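You operate a simulated robot arm through the tools that you are given. There is no shell and no other tool. Be economical: measure what you need, move in short steps, check, and stop when the job is done.

The job below is to be done with a simulated robot arm. You get a single attempt, and the scene is never put back.

## Task
Take the jug on the left wall bench and put it away on the boiler table. Put the yellow rivet from the shelf under the steam box on the stem end of the left wall bench and the grey rivet on the top of the steps. Do these in any order. Set down upright: jug.
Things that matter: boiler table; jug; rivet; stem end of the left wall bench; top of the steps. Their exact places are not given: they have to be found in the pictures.

The check looks at the end state, three seconds after you hand in, the way a careful person would. Anything else that was tipped, shoved, dropped, spilled or broken makes it a failure.

## Robot
A 7-joint arm with a two-finger parallel gripper on a trunk, on a base that drives. Base frame: it is fixed to the floor where the robot stands at the start and does not move with it; the origin is under the middle of the robot, x ahead of it, y to its left, z up; the surface under the hand at the start is at about z = 900. Readings come in mm, degrees, newtons and seconds.
With the tool pointing down near the work surface it reaches from about 360 to 760 mm from the robot's upright axis, wherever it stands. Its first joint turns from -143.0 to 143.0 degrees. Places, roughly: boiler table (20x12 cm) [220, 500, 740]; rivet [250, 1500, 750]; stem end of the left wall bench [600, -200, 900]; top of the steps [-3200, 2000, 500]. Payload 3 kg.
The TCP is the grasp point between the finger pads, 30 mm short of the fingertips. In the tool frame z runs along the fingers and y along their closing line. The gripper opens to 94 mm. The fingers are 28 mm wide and 10 mm thick; the gripper's body (50 by 96 mm) begins 55 mm behind the TCP.
Orientation is that of the tool frame in the base frame, as [roll, pitch, yaw] about the fixed x, y, z axes, in that order (R = Rz(yaw) Ry(pitch) Rx(roll)). With the fingers straight down and closing along the base's y, the tool's x points along the base's -x, its y along +y and its z along -z.

## Interface
- The arm moves only by the tool servo_tool. Its argument "rows" is a list of rows, each a list of 7 numbers: the shift along the tool's x, y, z in mm, then the turn, a rotation vector about the tool's x, y, z in rad, then the gripper command, from -1 (fully open) to 1 (shut), values between in proportion. In form: [[tx, ty, tz, rx, ry, rz, claw], ...]. A call has 1 to 8 rows; each row is the pose to reach, as a shift and turn from the pose commanded when the call began, along the tool's axes at that moment. A row lasts 0.2 s, in which the tool goes at most 50 mm and 8.6 degrees; a call with a longer step from one row to the next is refused whole, and so is a gripper value outside its range. A pose out of reach is approached as far as the arm can. The call stops where the force on the tool passes 40 N (or 10 N more than at its start, if that is more) or the arm is blocked; 0.2 s more then pass. Each finger travels about 45 mm/s and halts on what it meets, pressing with about 38 N; the grip force reading is that of the motor and also rises with nothing between the fingers. The clock runs only during rows and for 0.2 s after the last one: add rows that repeat a pose to give the fingers time. It gives the time, the measured TCP pose, the force on the tool (base axes), the opening and the grip force at its end, in the units of the frame above (readings bear some noise), with the torque about the TCP (base axes, N m) and any sound that the robot's microphone picked up.
- Cameras (640 x 400 px; columns grow to the right, rows downward): "scene" is now at [25.3, 135.7, 1767.1]; the picture's right is [-0.12, -0.99, 0.00], its down [-0.87, 0.10, -0.49] and it looks along [0.48, -0.06, -0.87] (base axes); focal length 257 px, centre (320, 200). "wrist" rides on the gripper at [76, 14, -103] in the tool frame; the picture's right is [-0.18, 0.98, 0.00], its down [-0.75, -0.14, -0.64] and it looks along [-0.63, -0.12, 0.77] (tool axes); focal length 243 px, centre (320, 200).
- get_image(camera): a new picture of that camera. It takes no simulated time.
- lift_body(by): slides the trunk up (or, below 0, down) by that many mm; the arm and the scene camera ride with it, the base frame stays. It gives what a move gives, with no picture.
- base_move(legs): drives the robot by 1 to 6 legs, each [ahead, left, turn to the left] in mm, mm and degrees, along the robot's own axes; the way and the turn of a leg run together, so that a leg with both is an arc; at most 1500 mm and 180 degrees a leg. The arm and the cameras ride along, it lands a little off, and it stops where it bumps. It gives what a move gives.
- turn_head(pan, tilt): turns the head with the scene camera to pan (to the left, within 143 degrees either way) and tilt (down, from -29 to 69), counted from straight ahead of the robot. It gives what a move gives.
- measure_at(camera, pixels): for up to 12 pixels [column, row] of the newest picture of that camera ("zoom" is the newest enlarged one), the place [x, y, z] in the base frame of the surface seen there, good to about 3 mm, but the place of the scene camera against the robot may be out by one fixed shift of up to 25 mm in any direction. It takes no simulated time.
- close_up(camera, box): a new picture of the part [left, top, right, bottom] of that camera's present view, enlarged. It takes no simulated time.
- job_done(): hands the job in; it is judged then, once.

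Work in short steps. Measure before you move; look again where a grasp or a placing could have gone wrong, and mend it. You have 110 turns and 78 pictures in all, those below and enlarged ones among them. Open the gripper and draw the arm clear of the work before you hand the job in, unless the task says otherwise; then end with one line.

The tools are called as a command line: name --pt "numbers of a row" for each row, then --argument value for the rest, lists and objects as JSON in quotes. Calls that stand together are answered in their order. servo_tool: Moves the arm, as the interface text tells. Its arguments: {"type":"object","properties":{"rows":{"type":"array","items":{"type":"array","items":{"type":"number"}}}},"required":["rows"]} The other tools are called the same way: lift_body (by) slides the trunk up or down; base_move (legs) drives the base; turn_head (pan, tilt) turns the head that bears the scene camera; get_image (camera) takes a picture; measure_at (camera, pixels) gives the place of the surface under pixels of a picture; close_up (camera, box) takes an enlarged picture of a part of a camera's view; job_done () hands the job in.

At the start:

```text
time: 0.0
eef_pos: [554.4, -101.9, 1193.5]
ee_rot: [-179.9, 0.0, -179.9]
wrist_force: [0.5, -0.7, 0.2]
wrist_torque: [-0.01, 0.03, 0.02]
gripper_width: 94.0
gripper_force: 0.2
trunk travel left (down, up): [-225.0, 165.0]
robot x, y, heading: [0.4, 0.9, 0.3]
head pan, tilt: [-6.9, 60.7]
```

scene: 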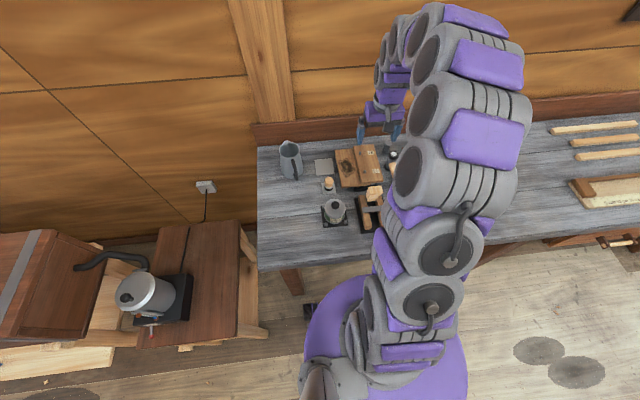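
wrist: 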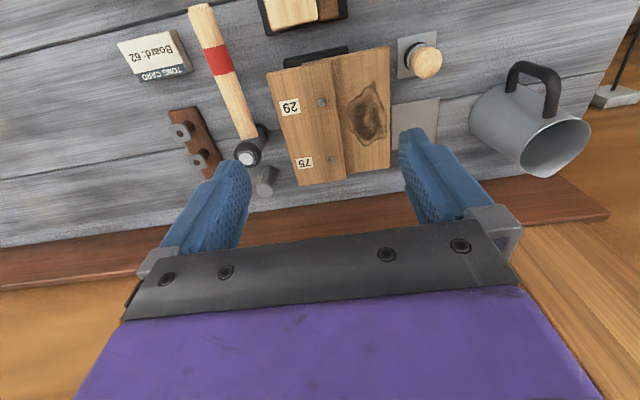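

The scene shows the jug at about (290,160) on the bench and the boiler table at (200,280). I measure these and take an enlarged view.

measure_at --camera "scene" --pixels '[[290, 150], [288, 175], [210, 300], [190, 240], [245, 240], [230, 330], [150, 290], [205, 187], [260, 265], [258, 150], [20, 290], [325, 165]]'

close_up --camera "scene" --box '[0, 200, 320, 400]'

close_up --camera "scene" --box '[250, 120, 410, 240]'

turn_head --pan 80 --tilt 35

get_image --camera "scene"

```text
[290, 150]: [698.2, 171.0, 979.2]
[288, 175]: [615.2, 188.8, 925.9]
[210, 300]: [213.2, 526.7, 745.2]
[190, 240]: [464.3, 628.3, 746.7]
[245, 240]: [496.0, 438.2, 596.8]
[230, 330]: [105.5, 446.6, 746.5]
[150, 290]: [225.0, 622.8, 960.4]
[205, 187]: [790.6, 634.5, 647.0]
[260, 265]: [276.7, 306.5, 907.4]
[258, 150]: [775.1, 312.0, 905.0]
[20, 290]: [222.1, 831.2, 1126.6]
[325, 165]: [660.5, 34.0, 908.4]
```

```text
2.00 times, centred on (160, 300) of scene
```

zoom: 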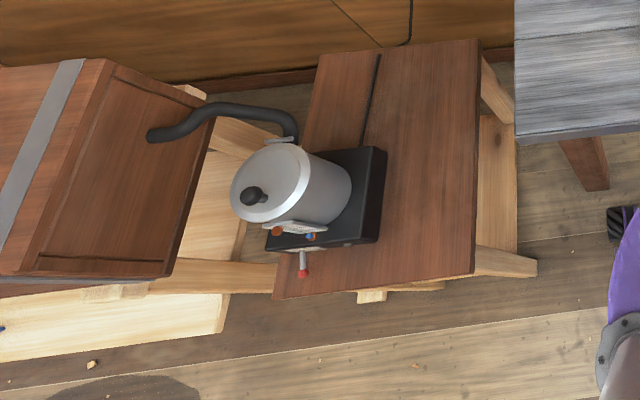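

```text
3.33 times, centred on (330, 180) of scene
```

zoom: 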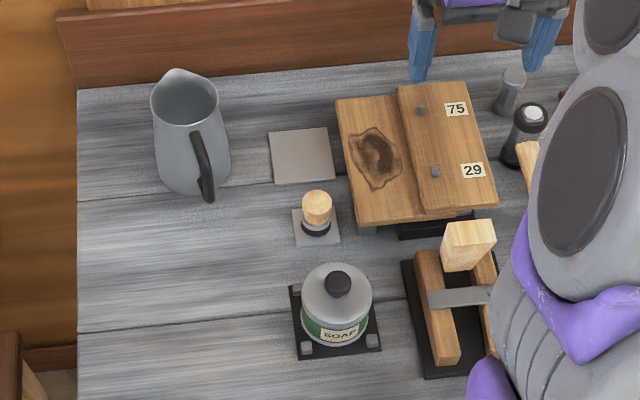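

```text
time: 1.6
eef_pos: [553.3, -103.2, 1194.4]
ee_rot: [-180.0, 0.0, -180.0]
wrist_force: [0.4, 0.1, 0.9]
wrist_torque: [-0.02, -0.05, 0.02]
gripper_width: 94.1
gripper_force: 0.1
trunk travel left (down, up): [-225.0, 165.0]
robot x, y, heading: [-0.2, -0.8, 0.1]
head pan, tilt: [80.0, 35.0]
```

```text
73 pictures are left
```

scene: 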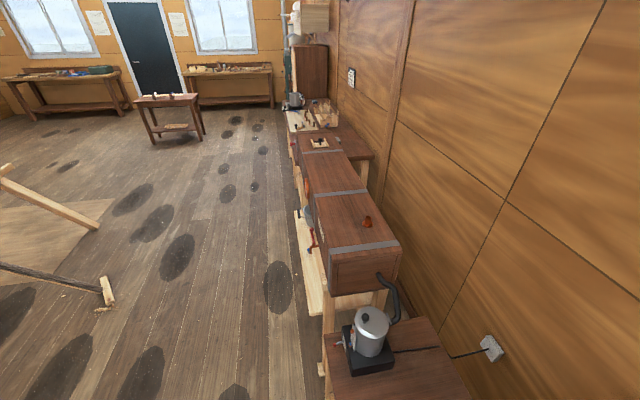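

Next I look at the bench's right part and the area behind for the steps.

turn_head --pan -40 --tilt 45

get_image --camera "scene"

turn_head --pan 140 --tilt 20

get_image --camera "scene"

```text
time: 3.6
eef_pos: [553.4, -102.7, 1194.0]
ee_rot: [180.0, 0.0, 179.9]
wrist_force: [0.4, -0.1, 0.2]
wrist_torque: [-0.03, 0.02, -0.02]
gripper_width: 93.9
gripper_force: 0.1
trunk travel left (down, up): [-225.0, 165.0]
robot x, y, heading: [2.1, -3.5, -0.1]
head pan, tilt: [-40.0, 45.0]
```

```text
72 pictures are left
```

scene: 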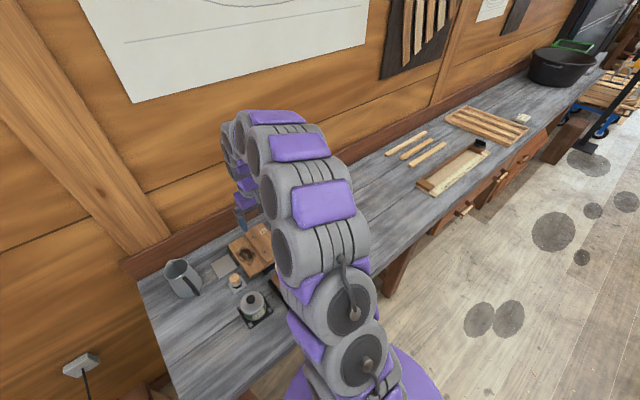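

```text
time: 6.3
eef_pos: [552.2, -101.5, 1194.3]
ee_rot: [-180.0, 0.0, 180.0]
wrist_force: [-0.5, 0.1, -0.8]
wrist_torque: [0.0, 0.02, -0.06]
gripper_width: 93.7
gripper_force: 0.0
trunk travel left (down, up): [-225.0, 165.0]
robot x, y, heading: [0.6, 0.5, 0.2]
head pan, tilt: [140.0, 20.0]
```

```text
71 pictures are left
```

scene: 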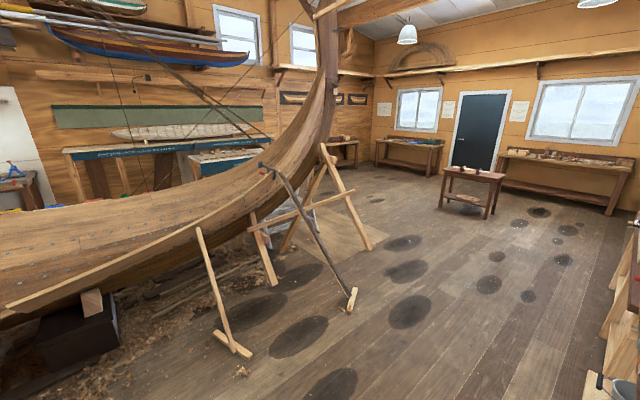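

The wrist picture shows the jug at (530,120) and the free bench spots; I measure on it, since the wrist camera has no shift.

measure_at --camera "wrist" --pixels '[[590, 122], [527, 165], [475, 118], [535, 140], [536, 66], [552, 112], [515, 90], [420, 120], [80, 180], [60, 100], [545, 175], [508, 73]]'

close_up --camera "wrist" --box '[440, 40, 640, 200]'

turn_head --pan 15 --tilt 60

get_image --camera "scene"

```text
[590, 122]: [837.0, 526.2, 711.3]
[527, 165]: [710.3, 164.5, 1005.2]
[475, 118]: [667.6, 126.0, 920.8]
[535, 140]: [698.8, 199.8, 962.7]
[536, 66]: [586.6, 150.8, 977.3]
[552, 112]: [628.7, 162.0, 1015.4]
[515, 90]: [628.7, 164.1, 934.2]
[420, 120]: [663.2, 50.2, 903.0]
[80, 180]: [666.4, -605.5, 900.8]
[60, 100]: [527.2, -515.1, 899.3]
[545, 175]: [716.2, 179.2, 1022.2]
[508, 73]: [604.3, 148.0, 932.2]
```

```text
2.50 times, centred on (540, 120) of wrist
```

zoom: 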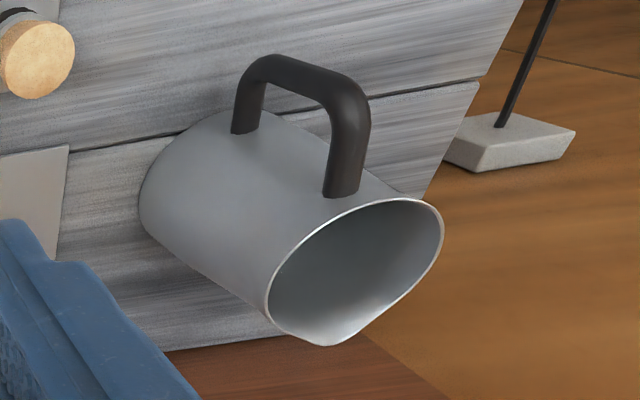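

```text
time: 8.3
eef_pos: [552.4, -100.8, 1193.7]
ee_rot: [-179.9, 0.0, -180.0]
wrist_force: [0.0, 0.6, 0.9]
wrist_torque: [0.01, 0.0, 0.01]
gripper_width: 93.7
gripper_force: 0.1
trunk travel left (down, up): [-225.0, 165.0]
robot x, y, heading: [-2.7, -0.1, -0.0]
head pan, tilt: [15.0, 60.0]
```

```text
69 pictures are left
```

scene: 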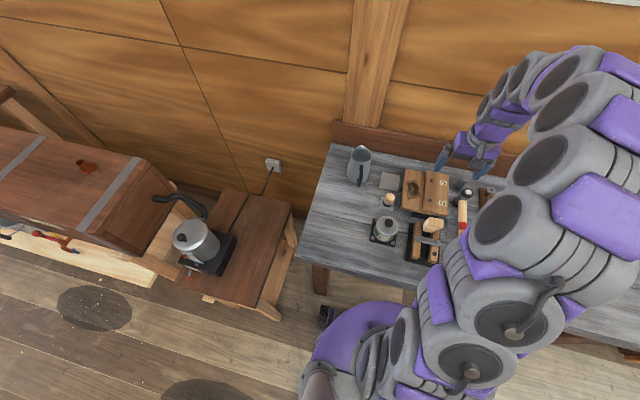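

The jug rim is near z≈1018, with the handle toward the robot. I move the hand over beside it for a better look.

servo_tool --pt "5 45 0 0 0 0 -1" --pt "10 90 0 0 0 0 -1" --pt "15 135 0 0 0 0 -1" --pt "20 180 0 0 0 0 -1" --pt "25 225 0 0 0 0 -1" --pt "30 270 0 0 0 0 -1" --pt "30 270 0 0 0 0 -1"

get_image --camera "wrist"

```text
time: 9.9
eef_pos: [524.1, 169.0, 1192.2]
ee_rot: [-180.0, 0.1, -180.0]
wrist_force: [-0.5, -0.1, 0.1]
wrist_torque: [0.01, 0.0, 0.01]
gripper_width: 93.9
gripper_force: 0.1
trunk travel left (down, up): [-225.0, 165.0]
robot x, y, heading: [3.8, -1.7, 0.1]
head pan, tilt: [15.0, 60.0]
```

```text
68 pictures are left
```

wrist: 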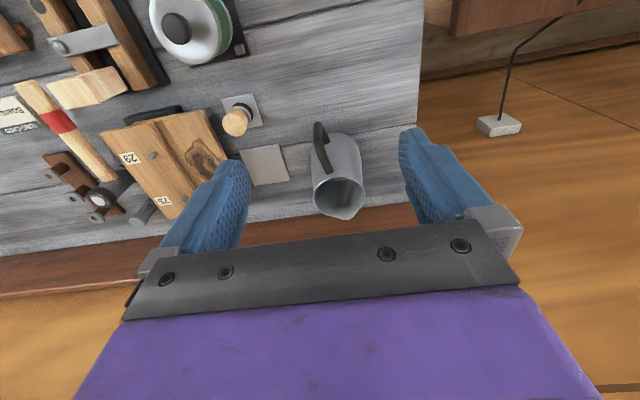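

The jug is now between the fingers in view at (338,180). I enlarge and measure rim and handle.

close_up --camera "wrist" --box '[280, 100, 400, 230]'

measure_at --camera "wrist" --pixels '[[314, 190], [362, 182], [337, 178], [346, 217], [320, 128], [331, 168], [357, 145], [335, 135], [314, 160], [361, 165], [316, 208]]'

```text
3.08 times, centred on (340, 165) of wrist
```

zoom: 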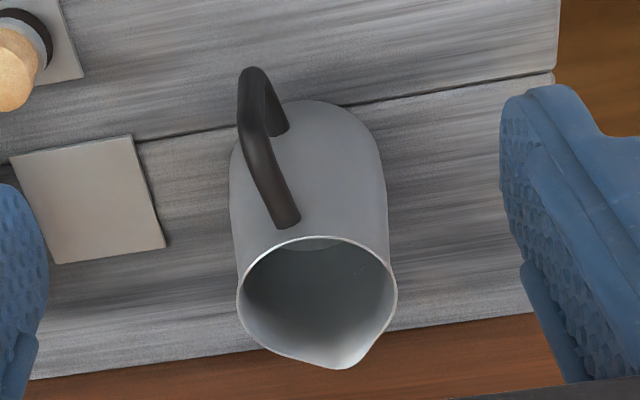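

```text
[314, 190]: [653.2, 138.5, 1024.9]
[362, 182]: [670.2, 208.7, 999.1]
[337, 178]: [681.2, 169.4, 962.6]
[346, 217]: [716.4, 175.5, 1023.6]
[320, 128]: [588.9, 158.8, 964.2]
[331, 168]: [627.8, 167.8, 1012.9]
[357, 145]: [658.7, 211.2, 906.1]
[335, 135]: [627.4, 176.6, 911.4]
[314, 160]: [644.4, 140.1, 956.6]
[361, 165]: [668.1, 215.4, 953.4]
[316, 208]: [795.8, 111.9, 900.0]
```

Rim spans y 138–210 at x≈664, height ~120 mm, handle toward -x. I move above the jug centre (664,175), still high.

servo_tool --pt "-45 2 0 0 0 0 -1" --pt "-90 4 0 0 0 0 -1" --pt "-140 5 0 0 0 0 -1" --pt "-140 5 45 0 0 0 -1" --pt "-140 5 90 0 0 0 -1" --pt "-140 5 110 0 0 0 -1" --pt "-140 5 110 0 0 0 -1"

get_image --camera "wrist"

```text
time: 11.6
eef_pos: [663.7, 172.3, 1081.6]
ee_rot: [-180.0, 0.0, 180.0]
wrist_force: [0.3, -0.6, -0.2]
wrist_torque: [0.01, -0.02, 0.01]
gripper_width: 94.0
gripper_force: 0.0
trunk travel left (down, up): [-225.0, 165.0]
robot x, y, heading: [4.7, 2.0, 0.0]
head pan, tilt: [15.0, 60.0]
```

```text
66 pictures are left
```

wrist: 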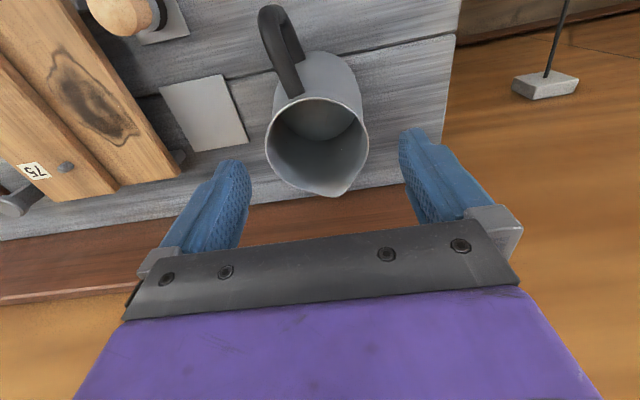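

measure_at --camera "wrist" --pixels '[[267, 143], [367, 135], [318, 99], [332, 194], [274, 100], [361, 92], [316, 125]]'

```text
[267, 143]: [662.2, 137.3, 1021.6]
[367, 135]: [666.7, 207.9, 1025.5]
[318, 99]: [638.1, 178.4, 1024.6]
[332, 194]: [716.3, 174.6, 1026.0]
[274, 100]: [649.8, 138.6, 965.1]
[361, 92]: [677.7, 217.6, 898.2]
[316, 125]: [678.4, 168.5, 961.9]
```

The rim is centred on y≈172.6, matching the hand; the inside surface at z≈962 may be liquid, so I keep it level. Descend 99 mm.

servo_tool --pt "-2 0 30 0 0 0 -1" --pt "-2 0 60 0 0 0 -1" --pt "-2 0 85 0 0 0 -1" --pt "-2 0 99 0 0 0 -1" --pt "-2 0 99 0 0 0 -1"

servo_tool --pt "0 0 0 0 0 0 0.5" --pt "0 0 0 0 0 0 1" --pt "0 0 0 0 0 0 1" --pt "0 0 0 0 0 0 1" --pt "0 0 0 0 0 0 1"

get_image --camera "wrist"

```text
time: 12.8
eef_pos: [665.1, 175.8, 983.8]
ee_rot: [-179.9, 0.1, -180.0]
wrist_force: [1.5, -0.8, 0.5]
wrist_torque: [-0.03, -0.04, -0.05]
gripper_width: 94.0
gripper_force: 0.0
trunk travel left (down, up): [-225.0, 165.0]
robot x, y, heading: [0.8, -2.3, -0.0]
head pan, tilt: [15.0, 60.0]
```

```text
time: 13.9
eef_pos: [663.9, 173.0, 985.0]
ee_rot: [-180.0, 0.0, 180.0]
wrist_force: [1.4, -2.6, 1.5]
wrist_torque: [-0.46, -0.05, 0.05]
gripper_width: 83.3
gripper_force: 37.8
trunk travel left (down, up): [-225.0, 165.0]
robot x, y, heading: [1.7, 4.1, -0.1]
head pan, tilt: [15.0, 60.0]
```

```text
65 pictures are left
```

wrist: 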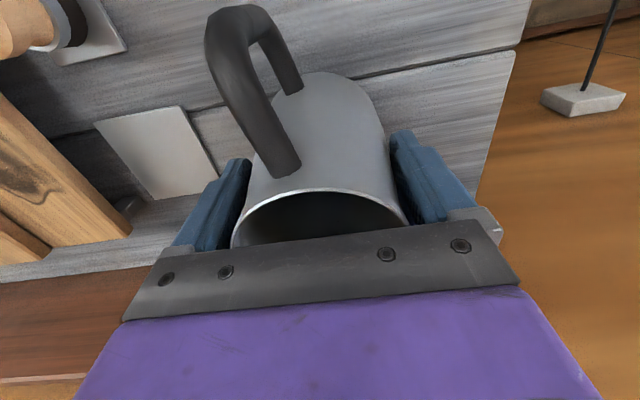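

The grip holds at 83 mm. I lift slowly and check.

servo_tool --pt "0 0 -10 0 0 0 1" --pt "0 0 -25 0 0 0 1" --pt "0 0 -45 0 0 0 1" --pt "0 0 -60 0 0 0 1" --pt "0 0 -60 0 0 0 1"

get_image --camera "wrist"

```text
time: 15.2
eef_pos: [663.8, 176.2, 1044.7]
ee_rot: [-179.8, -0.1, -180.0]
wrist_force: [-0.1, 0.1, -5.6]
wrist_torque: [0.0, 0.02, -0.02]
gripper_width: 83.0
gripper_force: 38.0
trunk travel left (down, up): [-225.0, 165.0]
robot x, y, heading: [1.5, 2.5, 0.0]
head pan, tilt: [15.0, 60.0]
```

```text
64 pictures are left
```

wrist: 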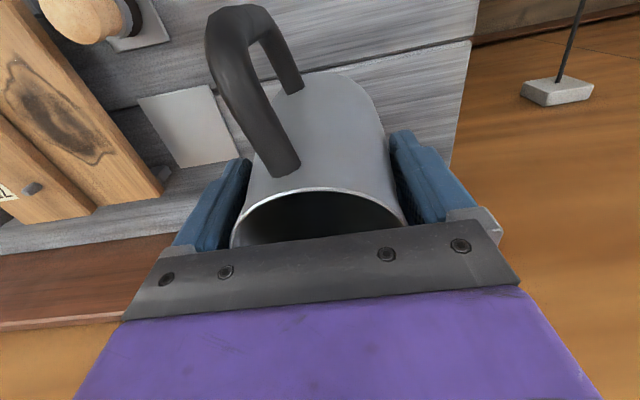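

The jug is held, about 0.57 kg. I measure the table's free part in a fresh scene view.

close_up --camera "scene" --box '[150, 170, 350, 330]'

measure_at --camera "zoom" --pixels '[[240, 75], [440, 115], [330, 425], [100, 355], [265, 220], [220, 330], [140, 310], [330, 300], [540, 300], [280, 120], [350, 200], [270, 380]]'

```text
2.50 times, centred on (250, 250) of scene
```

zoom: 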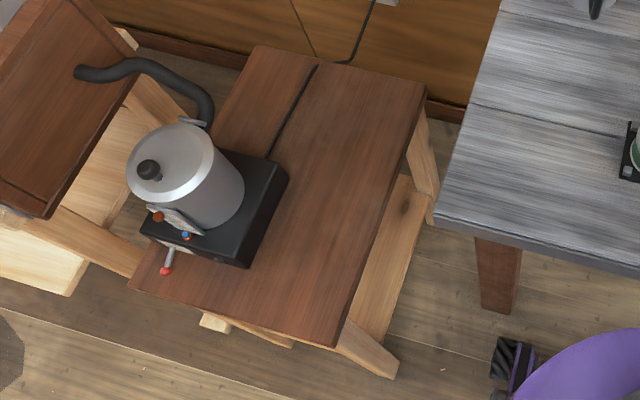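

```text
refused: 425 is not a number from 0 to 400
```

measure_at --camera "zoom" --pixels '[[265, 52], [420, 90], [335, 340], [135, 282], [288, 178], [240, 265], [360, 150], [340, 220], [300, 290], [255, 290], [440, 205], [390, 200]]'

```text
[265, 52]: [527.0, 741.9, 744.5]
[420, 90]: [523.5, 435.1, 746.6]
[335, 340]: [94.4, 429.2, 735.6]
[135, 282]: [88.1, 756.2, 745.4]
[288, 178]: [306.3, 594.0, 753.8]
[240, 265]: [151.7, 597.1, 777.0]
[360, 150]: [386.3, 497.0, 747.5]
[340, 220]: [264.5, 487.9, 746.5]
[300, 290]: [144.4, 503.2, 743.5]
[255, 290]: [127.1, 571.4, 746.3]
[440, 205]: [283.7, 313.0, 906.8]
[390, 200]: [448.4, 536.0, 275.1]
```

The free strip of the table is y 430–595, x 90–525, with the boiler base beyond y≈596. I carry the jug gently toward (225,503), keeping yaw.

servo_tool --pt "10 10 -15 0 0 0 1" --pt "38 31 -30 0 0 0 1" --pt "70 54 -40 0 0 0 1" --pt "105 78 -40 0 0 0 1" --pt "140 103 -40 0 0 0 1" --pt "175 128 -40 0 0 0 1" --pt "205 149 -40 0 0 0 1" --pt "220 160 -40 0 0 0 1"

servo_tool --pt "10 8 0 0 0 0 1" --pt "35 28 0 0 0 0 1" --pt "70 54 0 0 0 0 1" --pt "105 78 0 0 0 0 1" --pt "140 103 0 0 0 0 1" --pt "175 128 0 0 0 0 1" --pt "205 153 0 0 0 0 1" --pt "218 166 0 0 0 0 1"

get_image --camera "wrist"

get_image --camera "scene"

```text
time: 16.9
eef_pos: [442.9, 334.8, 1084.3]
ee_rot: [-179.9, 0.0, 180.0]
wrist_force: [-0.3, -0.2, -5.1]
wrist_torque: [-0.02, -0.01, -0.03]
gripper_width: 83.1
gripper_force: 38.0
trunk travel left (down, up): [-225.0, 165.0]
robot x, y, heading: [-3.7, -3.2, 0.2]
head pan, tilt: [15.0, 60.0]
```

```text
time: 18.8
eef_pos: [227.1, 502.2, 1081.9]
ee_rot: [-179.8, 0.0, 180.0]
wrist_force: [-0.8, -0.2, -5.6]
wrist_torque: [-0.01, 0.0, 0.01]
gripper_width: 83.0
gripper_force: 37.9
trunk travel left (down, up): [-225.0, 165.0]
robot x, y, heading: [-0.0, 2.7, -0.0]
head pan, tilt: [15.0, 60.0]
```

```text
62 pictures are left
```

wrist: 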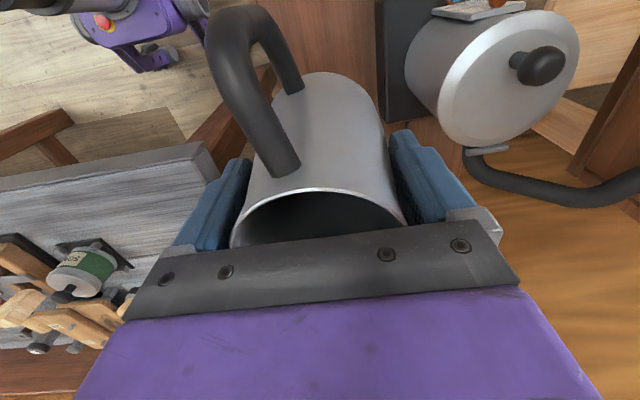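

```text
61 pictures are left
```

scene: 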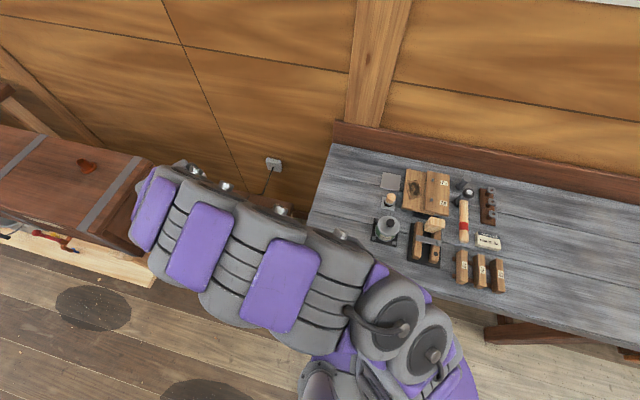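

From the wrist picture I check the table height, table edge, boiler base edge (382,60) and pot edge (410,70).

measure_at --camera "wrist" --pixels '[[350, 20], [345, 50], [382, 60], [378, 100], [407, 60], [440, 110], [265, 70], [410, 125], [235, 105], [540, 65]]'

```text
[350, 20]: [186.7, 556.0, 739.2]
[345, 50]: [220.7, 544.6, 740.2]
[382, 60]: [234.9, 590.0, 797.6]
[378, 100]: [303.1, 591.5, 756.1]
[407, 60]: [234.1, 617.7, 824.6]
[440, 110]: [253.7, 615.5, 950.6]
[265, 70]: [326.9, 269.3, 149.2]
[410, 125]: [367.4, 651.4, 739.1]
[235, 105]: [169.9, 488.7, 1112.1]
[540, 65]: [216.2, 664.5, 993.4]
```

Table top is z≈739.5, boiler base at y≈590. Lower straight down, 240 mm first.

servo_tool --pt "0 0 20 0 0 0 1" --pt "0 0 55 0 0 0 1" --pt "0 0 90 0 0 0 1" --pt "0 0 125 0 0 0 1" --pt "0 0 160 0 0 0 1" --pt "0 0 195 0 0 0 1" --pt "0 0 225 0 0 0 1" --pt "0 0 238 0 0 0 1"

servo_tool --pt "0 0 6 0 0 0 1" --pt "0 0 11 0 0 0 1" --pt "0 0 15 0 0 0 1" --pt "0 0 18 0 0 0 1" --pt "0 0 20 0 0 0 1" --pt "0 0 20 0 0 0 1"

get_image --camera "wrist"

```text
time: 20.6
eef_pos: [224.9, 501.7, 845.3]
ee_rot: [-179.8, 0.0, -180.0]
wrist_force: [-0.6, 0.9, -5.6]
wrist_torque: [0.01, 0.02, 0.0]
gripper_width: 82.7
gripper_force: 37.6
trunk travel left (down, up): [-225.0, 165.0]
robot x, y, heading: [-0.1, 2.8, 0.0]
head pan, tilt: [15.0, 60.0]
```

```text
time: 21.9
eef_pos: [227.7, 500.8, 825.7]
ee_rot: [-179.8, 0.1, -179.9]
wrist_force: [-0.7, -0.1, -4.7]
wrist_torque: [0.0, 0.05, -0.01]
gripper_width: 82.9
gripper_force: 38.4
trunk travel left (down, up): [-225.0, 165.0]
robot x, y, heading: [1.8, 2.9, -0.2]
head pan, tilt: [15.0, 60.0]
```

```text
60 pictures are left
```

wrist: 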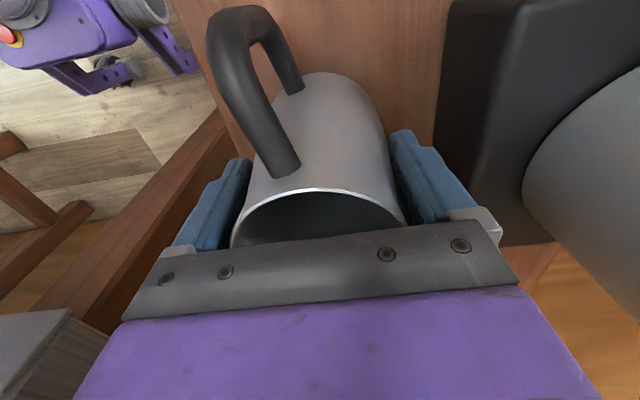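

Still carrying nearly the full weight, so I feel down in 1 mm steps.

servo_tool --pt "0 0 1 0 0 0 1" --pt "0 0 2 0 0 0 1" --pt "0 0 2 0 0 0 1"

servo_tool --pt "0 0 1 0 0 0 1" --pt "0 0 1.5 0 0 0 1" --pt "0 0 1.5 0 0 0 1"

```text
time: 22.8
eef_pos: [226.5, 501.1, 825.4]
ee_rot: [179.9, 0.3, -180.0]
wrist_force: [1.7, 5.4, 26.8]
wrist_torque: [-0.79, -0.21, 0.11]
gripper_width: 83.0
gripper_force: 37.7
trunk travel left (down, up): [-225.0, 165.0]
robot x, y, heading: [1.8, 1.6, -0.0]
head pan, tilt: [15.0, 60.0]
```

```text
time: 23.6
eef_pos: [227.0, 502.0, 822.5]
ee_rot: [-179.9, 0.0, -180.0]
wrist_force: [2.4, 6.5, 29.7]
wrist_torque: [-0.74, -0.37, 0.22]
gripper_width: 82.9
gripper_force: 38.0
trunk travel left (down, up): [-225.0, 165.0]
robot x, y, heading: [-1.3, -0.9, -0.1]
head pan, tilt: [15.0, 60.0]
```

It is on the table, pressed ~30 N; I ease up 1.5 mm and open.

servo_tool --pt "0 0 -1.5 0 0 0 1" --pt "0 0 -1.5 0 0 0 0.6" --pt "0 0 -1.5 0 0 0 -0.5" --pt "0 0 -1.5 0 0 0 -1" --pt "0 0 -1.5 0 0 0 -1" --pt "0 0 -1.5 0 0 0 -1"

get_image --camera "wrist"

```text
time: 24.9
eef_pos: [227.3, 500.0, 824.2]
ee_rot: [-179.8, 0.1, -179.9]
wrist_force: [-0.1, 0.8, 0.2]
wrist_torque: [-0.02, 0.02, 0.01]
gripper_width: 94.0
gripper_force: 0.0
trunk travel left (down, up): [-225.0, 165.0]
robot x, y, heading: [3.0, -0.9, 0.2]
head pan, tilt: [15.0, 60.0]
```

```text
59 pictures are left
```

wrist: 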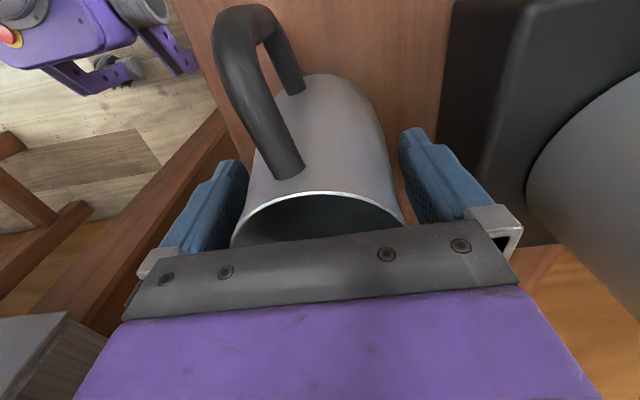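

Released cleanly. I rise straight up.

servo_tool --pt "0 0 -20 0 0 0 -1" --pt "0 0 -60 0 0 0 -1" --pt "0 0 -105 0 0 0 -1" --pt "0 0 -150 0 0 0 -1" --pt "0 0 -195 0 0 0 -1" --pt "0 0 -240 0 0 0 -1" --pt "0 0 -285 0 0 0 -1" --pt "0 0 -320 0 0 0 -1"

get_image --camera "wrist"

turn_head --pan 95 --tilt 40

get_image --camera "scene"

```text
time: 26.8
eef_pos: [225.8, 500.5, 1141.8]
ee_rot: [-180.0, 0.0, 179.9]
wrist_force: [-0.5, 1.2, 0.4]
wrist_torque: [0.0, 0.0, 0.01]
gripper_width: 93.9
gripper_force: 0.1
trunk travel left (down, up): [-225.0, 165.0]
robot x, y, heading: [2.6, -1.5, -0.3]
head pan, tilt: [15.0, 60.0]
```

```text
58 pictures are left
```

wrist: 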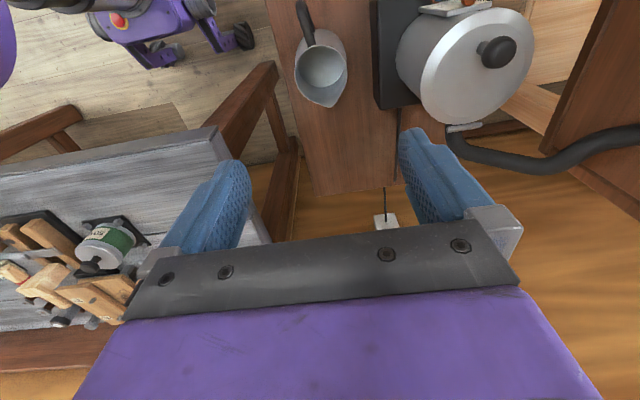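

```text
time: 28.3
eef_pos: [226.2, 500.6, 1141.5]
ee_rot: [-179.9, 0.0, -180.0]
wrist_force: [-0.5, 0.6, -0.5]
wrist_torque: [-0.02, 0.0, 0.04]
gripper_width: 93.9
gripper_force: 0.1
trunk travel left (down, up): [-225.0, 165.0]
robot x, y, heading: [0.1, 1.2, -0.0]
head pan, tilt: [95.0, 40.0]
```

```text
57 pictures are left
```

scene: 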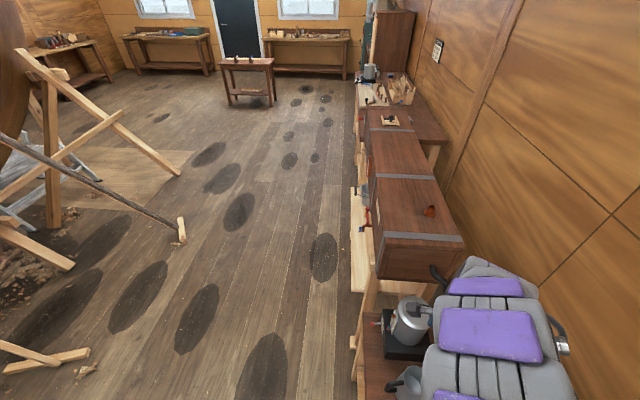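

The jug stands upright on the table. I measure the shelf front edge and things to the left for a driving plan.

measure_at --camera "scene" --pixels '[[352, 280], [352, 210], [372, 240], [385, 270], [356, 340], [183, 240], [80, 170], [50, 180], [230, 200], [15, 225], [180, 170], [363, 95]]'

close_up --camera "scene" --box '[0, 80, 200, 300]'

close_up --camera "scene" --box '[330, 80, 450, 300]'

```text
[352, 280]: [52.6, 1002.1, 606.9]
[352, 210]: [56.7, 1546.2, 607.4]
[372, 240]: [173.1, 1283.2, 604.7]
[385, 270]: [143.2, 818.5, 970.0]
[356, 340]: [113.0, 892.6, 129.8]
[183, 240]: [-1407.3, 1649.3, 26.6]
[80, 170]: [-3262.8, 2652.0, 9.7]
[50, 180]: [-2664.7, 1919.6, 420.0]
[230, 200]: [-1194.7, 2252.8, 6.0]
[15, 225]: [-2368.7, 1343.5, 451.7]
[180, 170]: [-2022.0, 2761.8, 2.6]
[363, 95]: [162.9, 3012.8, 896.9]
```

```text
1.82 times, centred on (100, 190) of scene
```

zoom: 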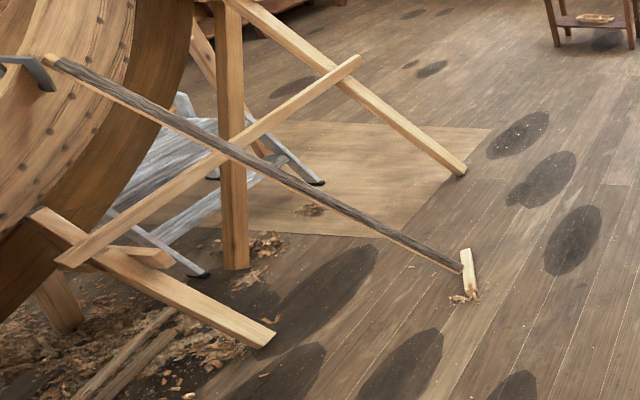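

```text
1.82 times, centred on (390, 190) of scene
```

zoom: 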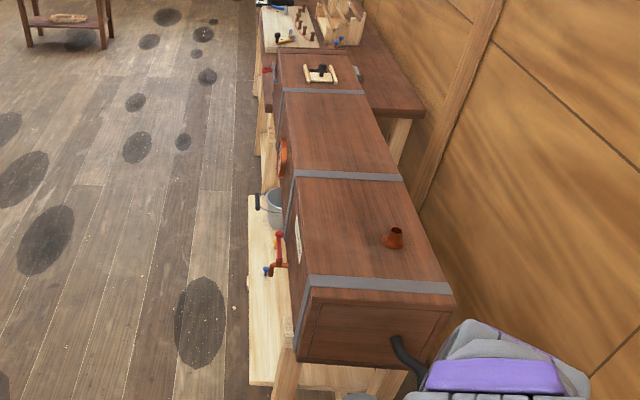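

Shelf top is at z≈600, front edge x≈55. I back off 650 mm, then strafe left 1400 mm facing the shelf and look.

base_move --legs '[[-650, 0, 0], [0, 1400, 0]]'

turn_head --pan 0 --tilt 40

get_image --camera "scene"

```text
time: 38.5
eef_pos: [-508.4, 1895.5, 1141.6]
ee_rot: [179.9, 0.1, -176.7]
wrist_force: [0.1, 0.2, -0.8]
wrist_torque: [-0.04, -0.03, 0.0]
gripper_width: 93.9
gripper_force: 0.0
trunk travel left (down, up): [-225.0, 165.0]
robot x, y, heading: [-701.2, 1388.9, 3.3]
head pan, tilt: [95.0, 40.0]
```

```text
time: 40.2
eef_pos: [-507.0, 1894.4, 1142.6]
ee_rot: [179.9, 0.0, -176.7]
wrist_force: [0.0, -0.4, 0.6]
wrist_torque: [0.03, -0.02, -0.03]
gripper_width: 93.6
gripper_force: 0.0
trunk travel left (down, up): [-225.0, 165.0]
robot x, y, heading: [-704.4, 1383.6, 3.2]
head pan, tilt: [0.0, 40.0]
```

```text
54 pictures are left
```

scene: 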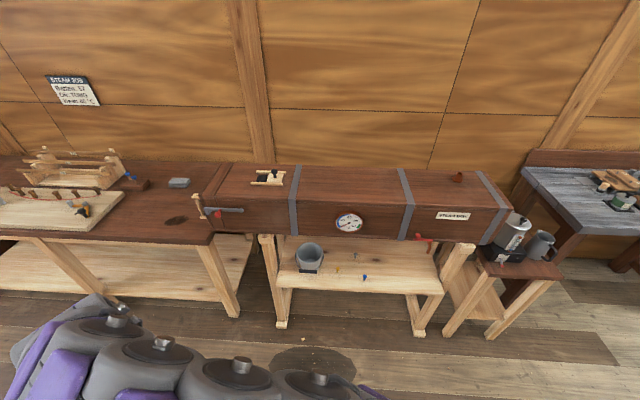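

Small things lie on the shelf near (340,268), (352,258), (364,278). Enlarge.

close_up --camera "scene" --box '[260, 225, 460, 325]'

```text
3.20 times, centred on (360, 275) of scene
```

zoom: 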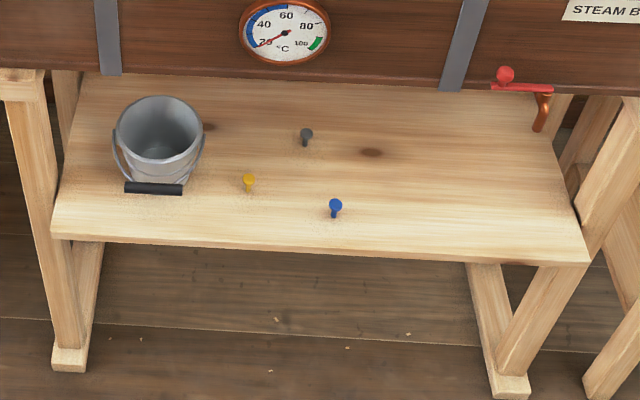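

Yellow rivet at (249,183), grey at (306,137), blue at (335,208) in the zoom. I measure them.

measure_at --camera "zoom" --pixels '[[249, 179], [249, 189], [306, 133], [305, 143], [335, 205], [334, 215], [340, 245], [200, 170], [285, 75], [250, 195], [305, 148], [545, 92]]'

close_up --camera "scene" --box '[325, 250, 375, 290]'

```text
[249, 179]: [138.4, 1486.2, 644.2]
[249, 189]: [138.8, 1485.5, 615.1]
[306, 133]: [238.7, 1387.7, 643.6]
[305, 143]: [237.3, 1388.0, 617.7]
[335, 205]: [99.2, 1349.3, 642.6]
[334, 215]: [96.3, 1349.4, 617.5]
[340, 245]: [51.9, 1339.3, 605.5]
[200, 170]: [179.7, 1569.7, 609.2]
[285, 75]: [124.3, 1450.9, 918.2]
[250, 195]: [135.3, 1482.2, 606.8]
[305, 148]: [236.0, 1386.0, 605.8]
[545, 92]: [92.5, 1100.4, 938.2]
```

```text
10.00 times, centred on (350, 270) of scene
```

zoom: 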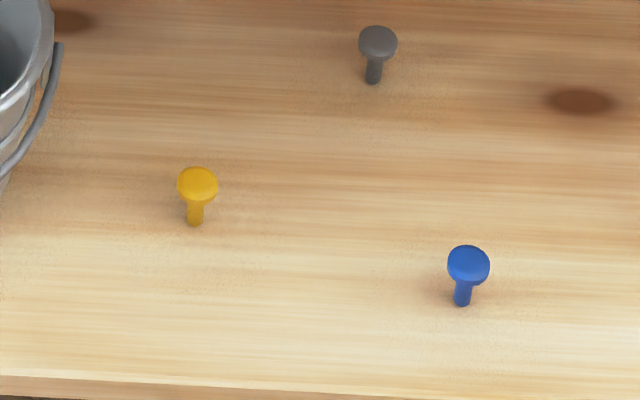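

All three rivets stand on their shanks, heads at z≈640 on the shelf (z≈602), with the box bottom near z≈910. I will approach tilted at 45° with the camera side up; first I drive closer and square up.

base_move --legs '[[270, 40, -3.2]]'

```text
time: 42.1
eef_pos: [-215.0, 1931.5, 1143.5]
ee_rot: [179.8, 0.0, -179.6]
wrist_force: [-0.5, 0.3, -0.4]
wrist_torque: [-0.02, -0.01, 0.0]
gripper_width: 93.9
gripper_force: 0.1
trunk travel left (down, up): [-225.0, 165.0]
robot x, y, heading: [-439.9, 1432.0, 0.4]
head pan, tilt: [0.0, 40.0]
```

Swing the hand to the front while rolling it about its own axis by part of the 180° flip.

servo_tool --pt "-20 -40 0 0 0 0.14 -1" --pt "-40 -80 0 0 0 0.28 -1" --pt "-62 -120 0 0 0 0.42 -1" --pt "-85 -160 0 0 0 0.56 -1" --pt "-105 -200 0 0 0 0.7 -1" --pt "-125 -240 0 0 0 0.84 -1" --pt "-140 -285 0 0 0 0.98 -1" --pt "-150 -330 0 0 0 1.12 -1"

```text
time: 43.9
eef_pos: [-62.9, 1596.7, 1141.9]
ee_rot: [179.9, -0.4, 116.1]
wrist_force: [0.0, -0.1, 0.3]
wrist_torque: [0.0, 0.0, 0.0]
gripper_width: 94.1
gripper_force: 0.1
trunk travel left (down, up): [-225.0, 165.0]
robot x, y, heading: [-439.4, 1436.8, 0.4]
head pan, tilt: [0.0, 40.0]
```

Rolling works (yaw 116°). Continue rolling and bring y to ≈1440.

servo_tool --pt "-25 -8 0 0 0 0.145 -1" --pt "-50 -17 0 0 0 0.29 -1" --pt "-75 -25 0 0 0 0.435 -1" --pt "-100 -34 0 0 0 0.58 -1" --pt "-125 -42 0 0 0 0.725 -1" --pt "-150 -51 0 0 0 0.87 -1" --pt "-150 -51 0 0 0 1.015 -1" --pt "-150 -51 0 0 0 1.16 -1"

servo_tool --pt "0 0 0 0 0 0.145 -1" --pt "0 0 0 0 0 0.29 -1" --pt "0 0 0 0 0 0.435 -1" --pt "0 0 0 0 0 0.58 -1" --pt "0 0 0 0 0 0.725 -1" --pt "0 0 0 0 0 0.86 -1"

```text
time: 45.7
eef_pos: [-43.1, 1445.4, 1141.6]
ee_rot: [-179.8, -0.2, 49.6]
wrist_force: [-0.2, -0.8, 1.2]
wrist_torque: [-0.03, 0.0, -0.06]
gripper_width: 94.0
gripper_force: 0.1
trunk travel left (down, up): [-225.0, 165.0]
robot x, y, heading: [-438.8, 1434.4, 0.4]
head pan, tilt: [0.0, 40.0]
```

```text
time: 47.1
eef_pos: [-43.7, 1443.0, 1142.5]
ee_rot: [-179.7, 0.0, 0.4]
wrist_force: [0.1, 0.7, -0.6]
wrist_torque: [-0.01, -0.01, 0.02]
gripper_width: 93.8
gripper_force: 0.1
trunk travel left (down, up): [-225.0, 165.0]
robot x, y, heading: [-437.6, 1432.0, 0.3]
head pan, tilt: [0.0, 40.0]
```

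Now tilt the tool 45° forward (turn about tool y) and lower the trunk.

servo_tool --pt "0 0 0 0 0.14 0 -1" --pt "0 0 0 0 0.28 0 -1" --pt "0 0 0 0 0.42 0 -1" --pt "0 0 0 0 0.56 0 -1" --pt "0 0 0 0 0.7 0 -1" --pt "0 0 0 0 0.785 0 -1" --pt "0 0 0 0 0.785 0 -1"

lift_body --by -225

get_image --camera "scene"

```text
time: 48.7
eef_pos: [87.2, 1444.7, 1188.6]
ee_rot: [-179.6, -44.9, 0.1]
wrist_force: [1.1, 0.6, 0.4]
wrist_torque: [-0.02, -0.01, 0.0]
gripper_width: 93.7
gripper_force: 0.0
out of reach, approached as far as the arm can: row 2, 3, 4, 5, 6, 7
trunk travel left (down, up): [-225.0, 165.0]
robot x, y, heading: [-439.2, 1434.8, 0.3]
head pan, tilt: [0.0, 40.0]
```

```text
time: 51.0
eef_pos: [87.5, 1444.3, 963.6]
ee_rot: [-179.6, -44.9, 0.1]
wrist_force: [0.6, 1.1, 0.2]
wrist_torque: [0.03, 0.01, 0.01]
gripper_width: 94.0
gripper_force: 0.0
trunk travel left (down, up): [0.0, 390.0]
robot x, y, heading: [-438.1, 1437.6, 0.2]
head pan, tilt: [0.0, 40.0]
```

```text
51 pictures are left
```

scene: 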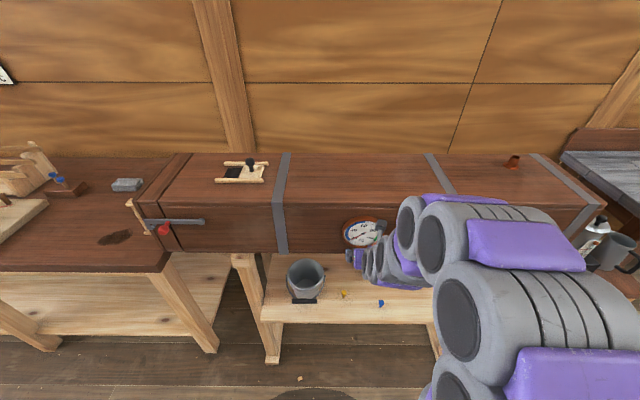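

The tilt pushed the hand out to x≈87, very close to the box front (x≈124). I back the base 150 mm, before lowering.

base_move --legs '[[-150, 0, 0]]'

servo_tool --pt "25 0 25 0 0 0 -1" --pt "20 0 60 0 0 0 -1" --pt "-10 0 80 0 0 0 -1" --pt "-40 0 100 0 0 0 -1" --pt "-60 0 120 0 0 0 -1" --pt "-90 0 140 0 0 0 -1" --pt "-110 0 150 0 0 0 -1" --pt "-110 0 150 0 0 0 -1"

```text
time: 52.4
eef_pos: [-64.3, 1442.2, 961.2]
ee_rot: [-179.5, -44.8, 0.1]
wrist_force: [0.2, 0.2, -0.2]
wrist_torque: [0.01, -0.04, -0.01]
gripper_width: 94.1
gripper_force: 0.0
trunk travel left (down, up): [0.0, 390.0]
robot x, y, heading: [-587.5, 1431.3, 0.4]
head pan, tilt: [0.0, 40.0]
```

```text
time: 54.2
eef_pos: [-34.6, 1444.5, 776.4]
ee_rot: [-179.6, -44.9, 0.1]
wrist_force: [0.4, -0.4, -0.5]
wrist_torque: [-0.04, -0.03, -0.04]
gripper_width: 94.1
gripper_force: 0.1
trunk travel left (down, up): [0.0, 390.0]
robot x, y, heading: [-590.0, 1436.1, 0.6]
head pan, tilt: [0.0, 40.0]
```

Lower to z≈690 and shift toward the yellow rivet's y, then look with the wrist camera.

servo_tool --pt "-30 -15 30 0 0 0 -1" --pt "-61 -35 61 0 0 0 -1" --pt "-61 -35 61 0 0 0 -1"

base_move --legs '[[100, 0, 0]]'

get_image --camera "wrist"

```text
time: 55.0
eef_pos: [-37.9, 1477.8, 690.2]
ee_rot: [-179.5, -44.9, 0.2]
wrist_force: [-0.8, -0.2, -0.4]
wrist_torque: [0.0, -0.03, 0.0]
gripper_width: 94.0
gripper_force: 0.0
trunk travel left (down, up): [0.0, 390.0]
robot x, y, heading: [-588.7, 1430.3, 0.4]
head pan, tilt: [0.0, 40.0]
```

```text
time: 56.2
eef_pos: [65.6, 1478.8, 691.2]
ee_rot: [-179.5, -44.8, 0.0]
wrist_force: [-0.1, 0.0, 0.6]
wrist_torque: [0.02, 0.03, -0.01]
gripper_width: 94.0
gripper_force: 0.1
trunk travel left (down, up): [0.0, 390.0]
robot x, y, heading: [-486.8, 1431.5, 0.2]
head pan, tilt: [0.0, 40.0]
```

```text
50 pictures are left
```

wrist: 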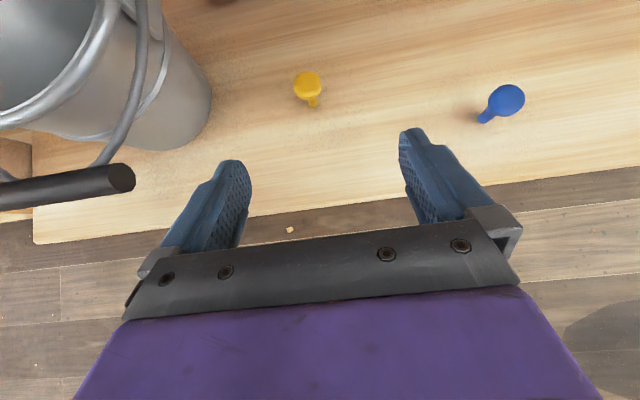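

Yellow at (307,85), blue at (505,98); the bucket handle end is at (120,178). Measure.

measure_at --camera "wrist" --pixels '[[307, 82], [312, 103], [314, 107], [508, 98], [485, 119], [125, 178], [130, 165], [200, 110], [320, 215], [320, 150], [245, 170], [405, 135]]'

```text
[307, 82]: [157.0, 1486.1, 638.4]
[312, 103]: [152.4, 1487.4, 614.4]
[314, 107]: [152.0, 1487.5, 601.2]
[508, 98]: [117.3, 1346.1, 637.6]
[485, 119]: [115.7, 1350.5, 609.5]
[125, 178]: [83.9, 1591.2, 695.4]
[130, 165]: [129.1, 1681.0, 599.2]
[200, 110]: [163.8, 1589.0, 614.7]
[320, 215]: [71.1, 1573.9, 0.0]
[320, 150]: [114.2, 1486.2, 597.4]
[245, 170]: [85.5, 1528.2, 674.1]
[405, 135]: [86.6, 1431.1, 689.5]
```

Yellow axis is at (154,1487), head z≈638, shelf 598. I approach to TCP (148,1487,637) with fingers narrowed to ~50 mm.

servo_tool --pt "0 -8 0 0 0 0 -0.06" --pt "0 -8 0 0 0 0 -0.06" --pt "5 -8 30 0 0 0 -0.06" --pt "10 -8 55 0 0 0 -0.06" --pt "15 -8 75 0 0 0 -0.06" --pt "18 -8 86 0 0 0 -0.06" --pt "18 -8 86 0 0 0 -0.06"

get_image --camera "wrist"

```text
time: 57.8
eef_pos: [136.1, 1490.0, 644.1]
ee_rot: [-179.5, -45.0, 0.0]
wrist_force: [0.3, -0.3, -0.3]
wrist_torque: [-0.01, 0.01, 0.01]
gripper_width: 49.8
gripper_force: 0.2
trunk travel left (down, up): [0.0, 390.0]
robot x, y, heading: [-487.6, 1434.5, 0.3]
head pan, tilt: [0.0, 40.0]
```

```text
49 pictures are left
```

wrist: 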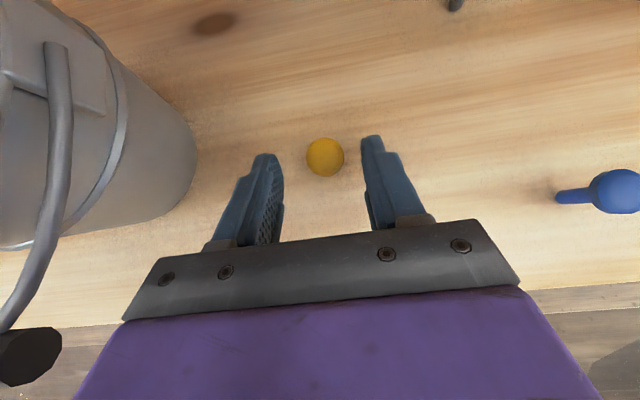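

The yellow head sits centred between the tips at (325,157). I advance 11 mm and close.

servo_tool --pt "1 0 6 0 0 0 -0.06" --pt "2 0 11 0 0 0 -0.06" --pt "2 0 11 0 0 0 0.3" --pt "2 0 11 0 0 0 0.7" --pt "2 0 11 0 0 0 1" --pt "2 0 11 0 0 0 1" --pt "2 0 11 0 0 0 1"

get_image --camera "wrist"

```text
time: 59.4
eef_pos: [147.4, 1487.7, 636.3]
ee_rot: [-179.6, -45.0, -0.1]
wrist_force: [1.0, -0.9, 1.4]
wrist_torque: [-0.01, -0.02, -0.02]
gripper_width: 20.4
gripper_force: 38.2
trunk travel left (down, up): [0.0, 390.0]
robot x, y, heading: [-490.9, 1433.0, 0.1]
head pan, tilt: [0.0, 40.0]
```

```text
48 pictures are left
```

wrist: 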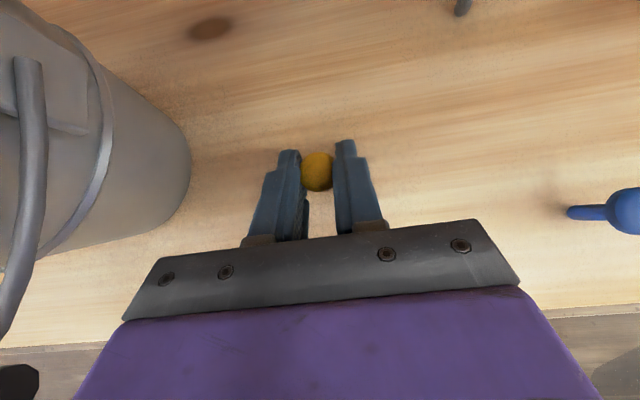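

The head (20 mm) is gripped. I lift 45 mm straight up, then draw back with the base.

servo_tool --pt "7 0 -7 0 0 0 1" --pt "20 0 -20 0 0 0 1" --pt "32 0 -32 0 0 0 1" --pt "32 0 -32 0 0 0 1"

base_move --legs '[[-350, 0, 0]]'

get_image --camera "wrist"

get_image --camera "scene"

```text
time: 60.4
eef_pos: [146.0, 1488.0, 683.6]
ee_rot: [-179.5, -45.1, 0.0]
wrist_force: [0.1, 0.8, -0.6]
wrist_torque: [-0.03, -0.02, 0.0]
gripper_width: 20.6
gripper_force: 37.9
trunk travel left (down, up): [0.0, 390.0]
robot x, y, heading: [-487.1, 1436.6, 0.4]
head pan, tilt: [0.0, 40.0]
```

```text
time: 62.6
eef_pos: [-197.5, 1480.2, 683.1]
ee_rot: [-179.5, -45.0, -0.7]
wrist_force: [0.2, -0.4, -0.4]
wrist_torque: [0.0, 0.02, -0.03]
gripper_width: 20.7
gripper_force: 37.4
trunk travel left (down, up): [0.0, 390.0]
robot x, y, heading: [-829.9, 1435.0, -0.1]
head pan, tilt: [0.0, 40.0]
```

```text
47 pictures are left
```

wrist: 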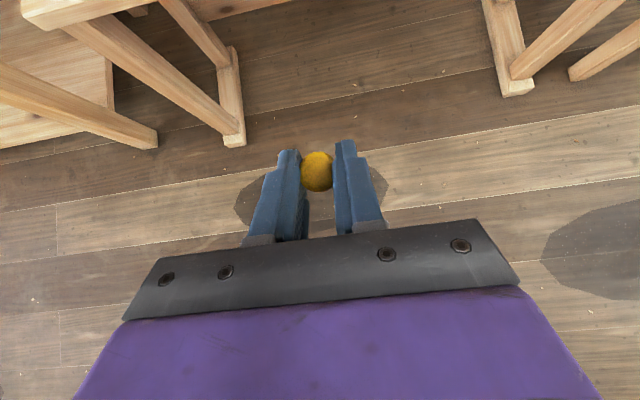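

```text
46 pictures are left
```

scene: 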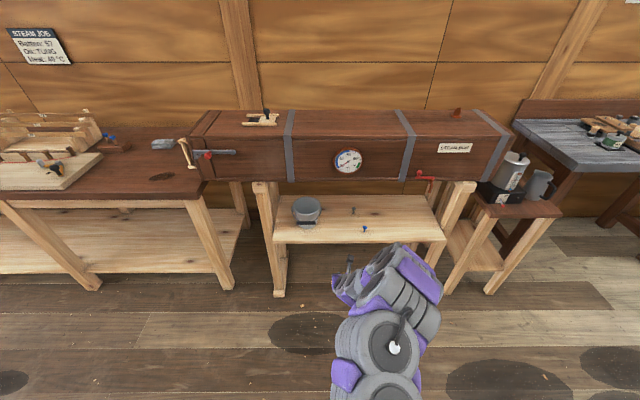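

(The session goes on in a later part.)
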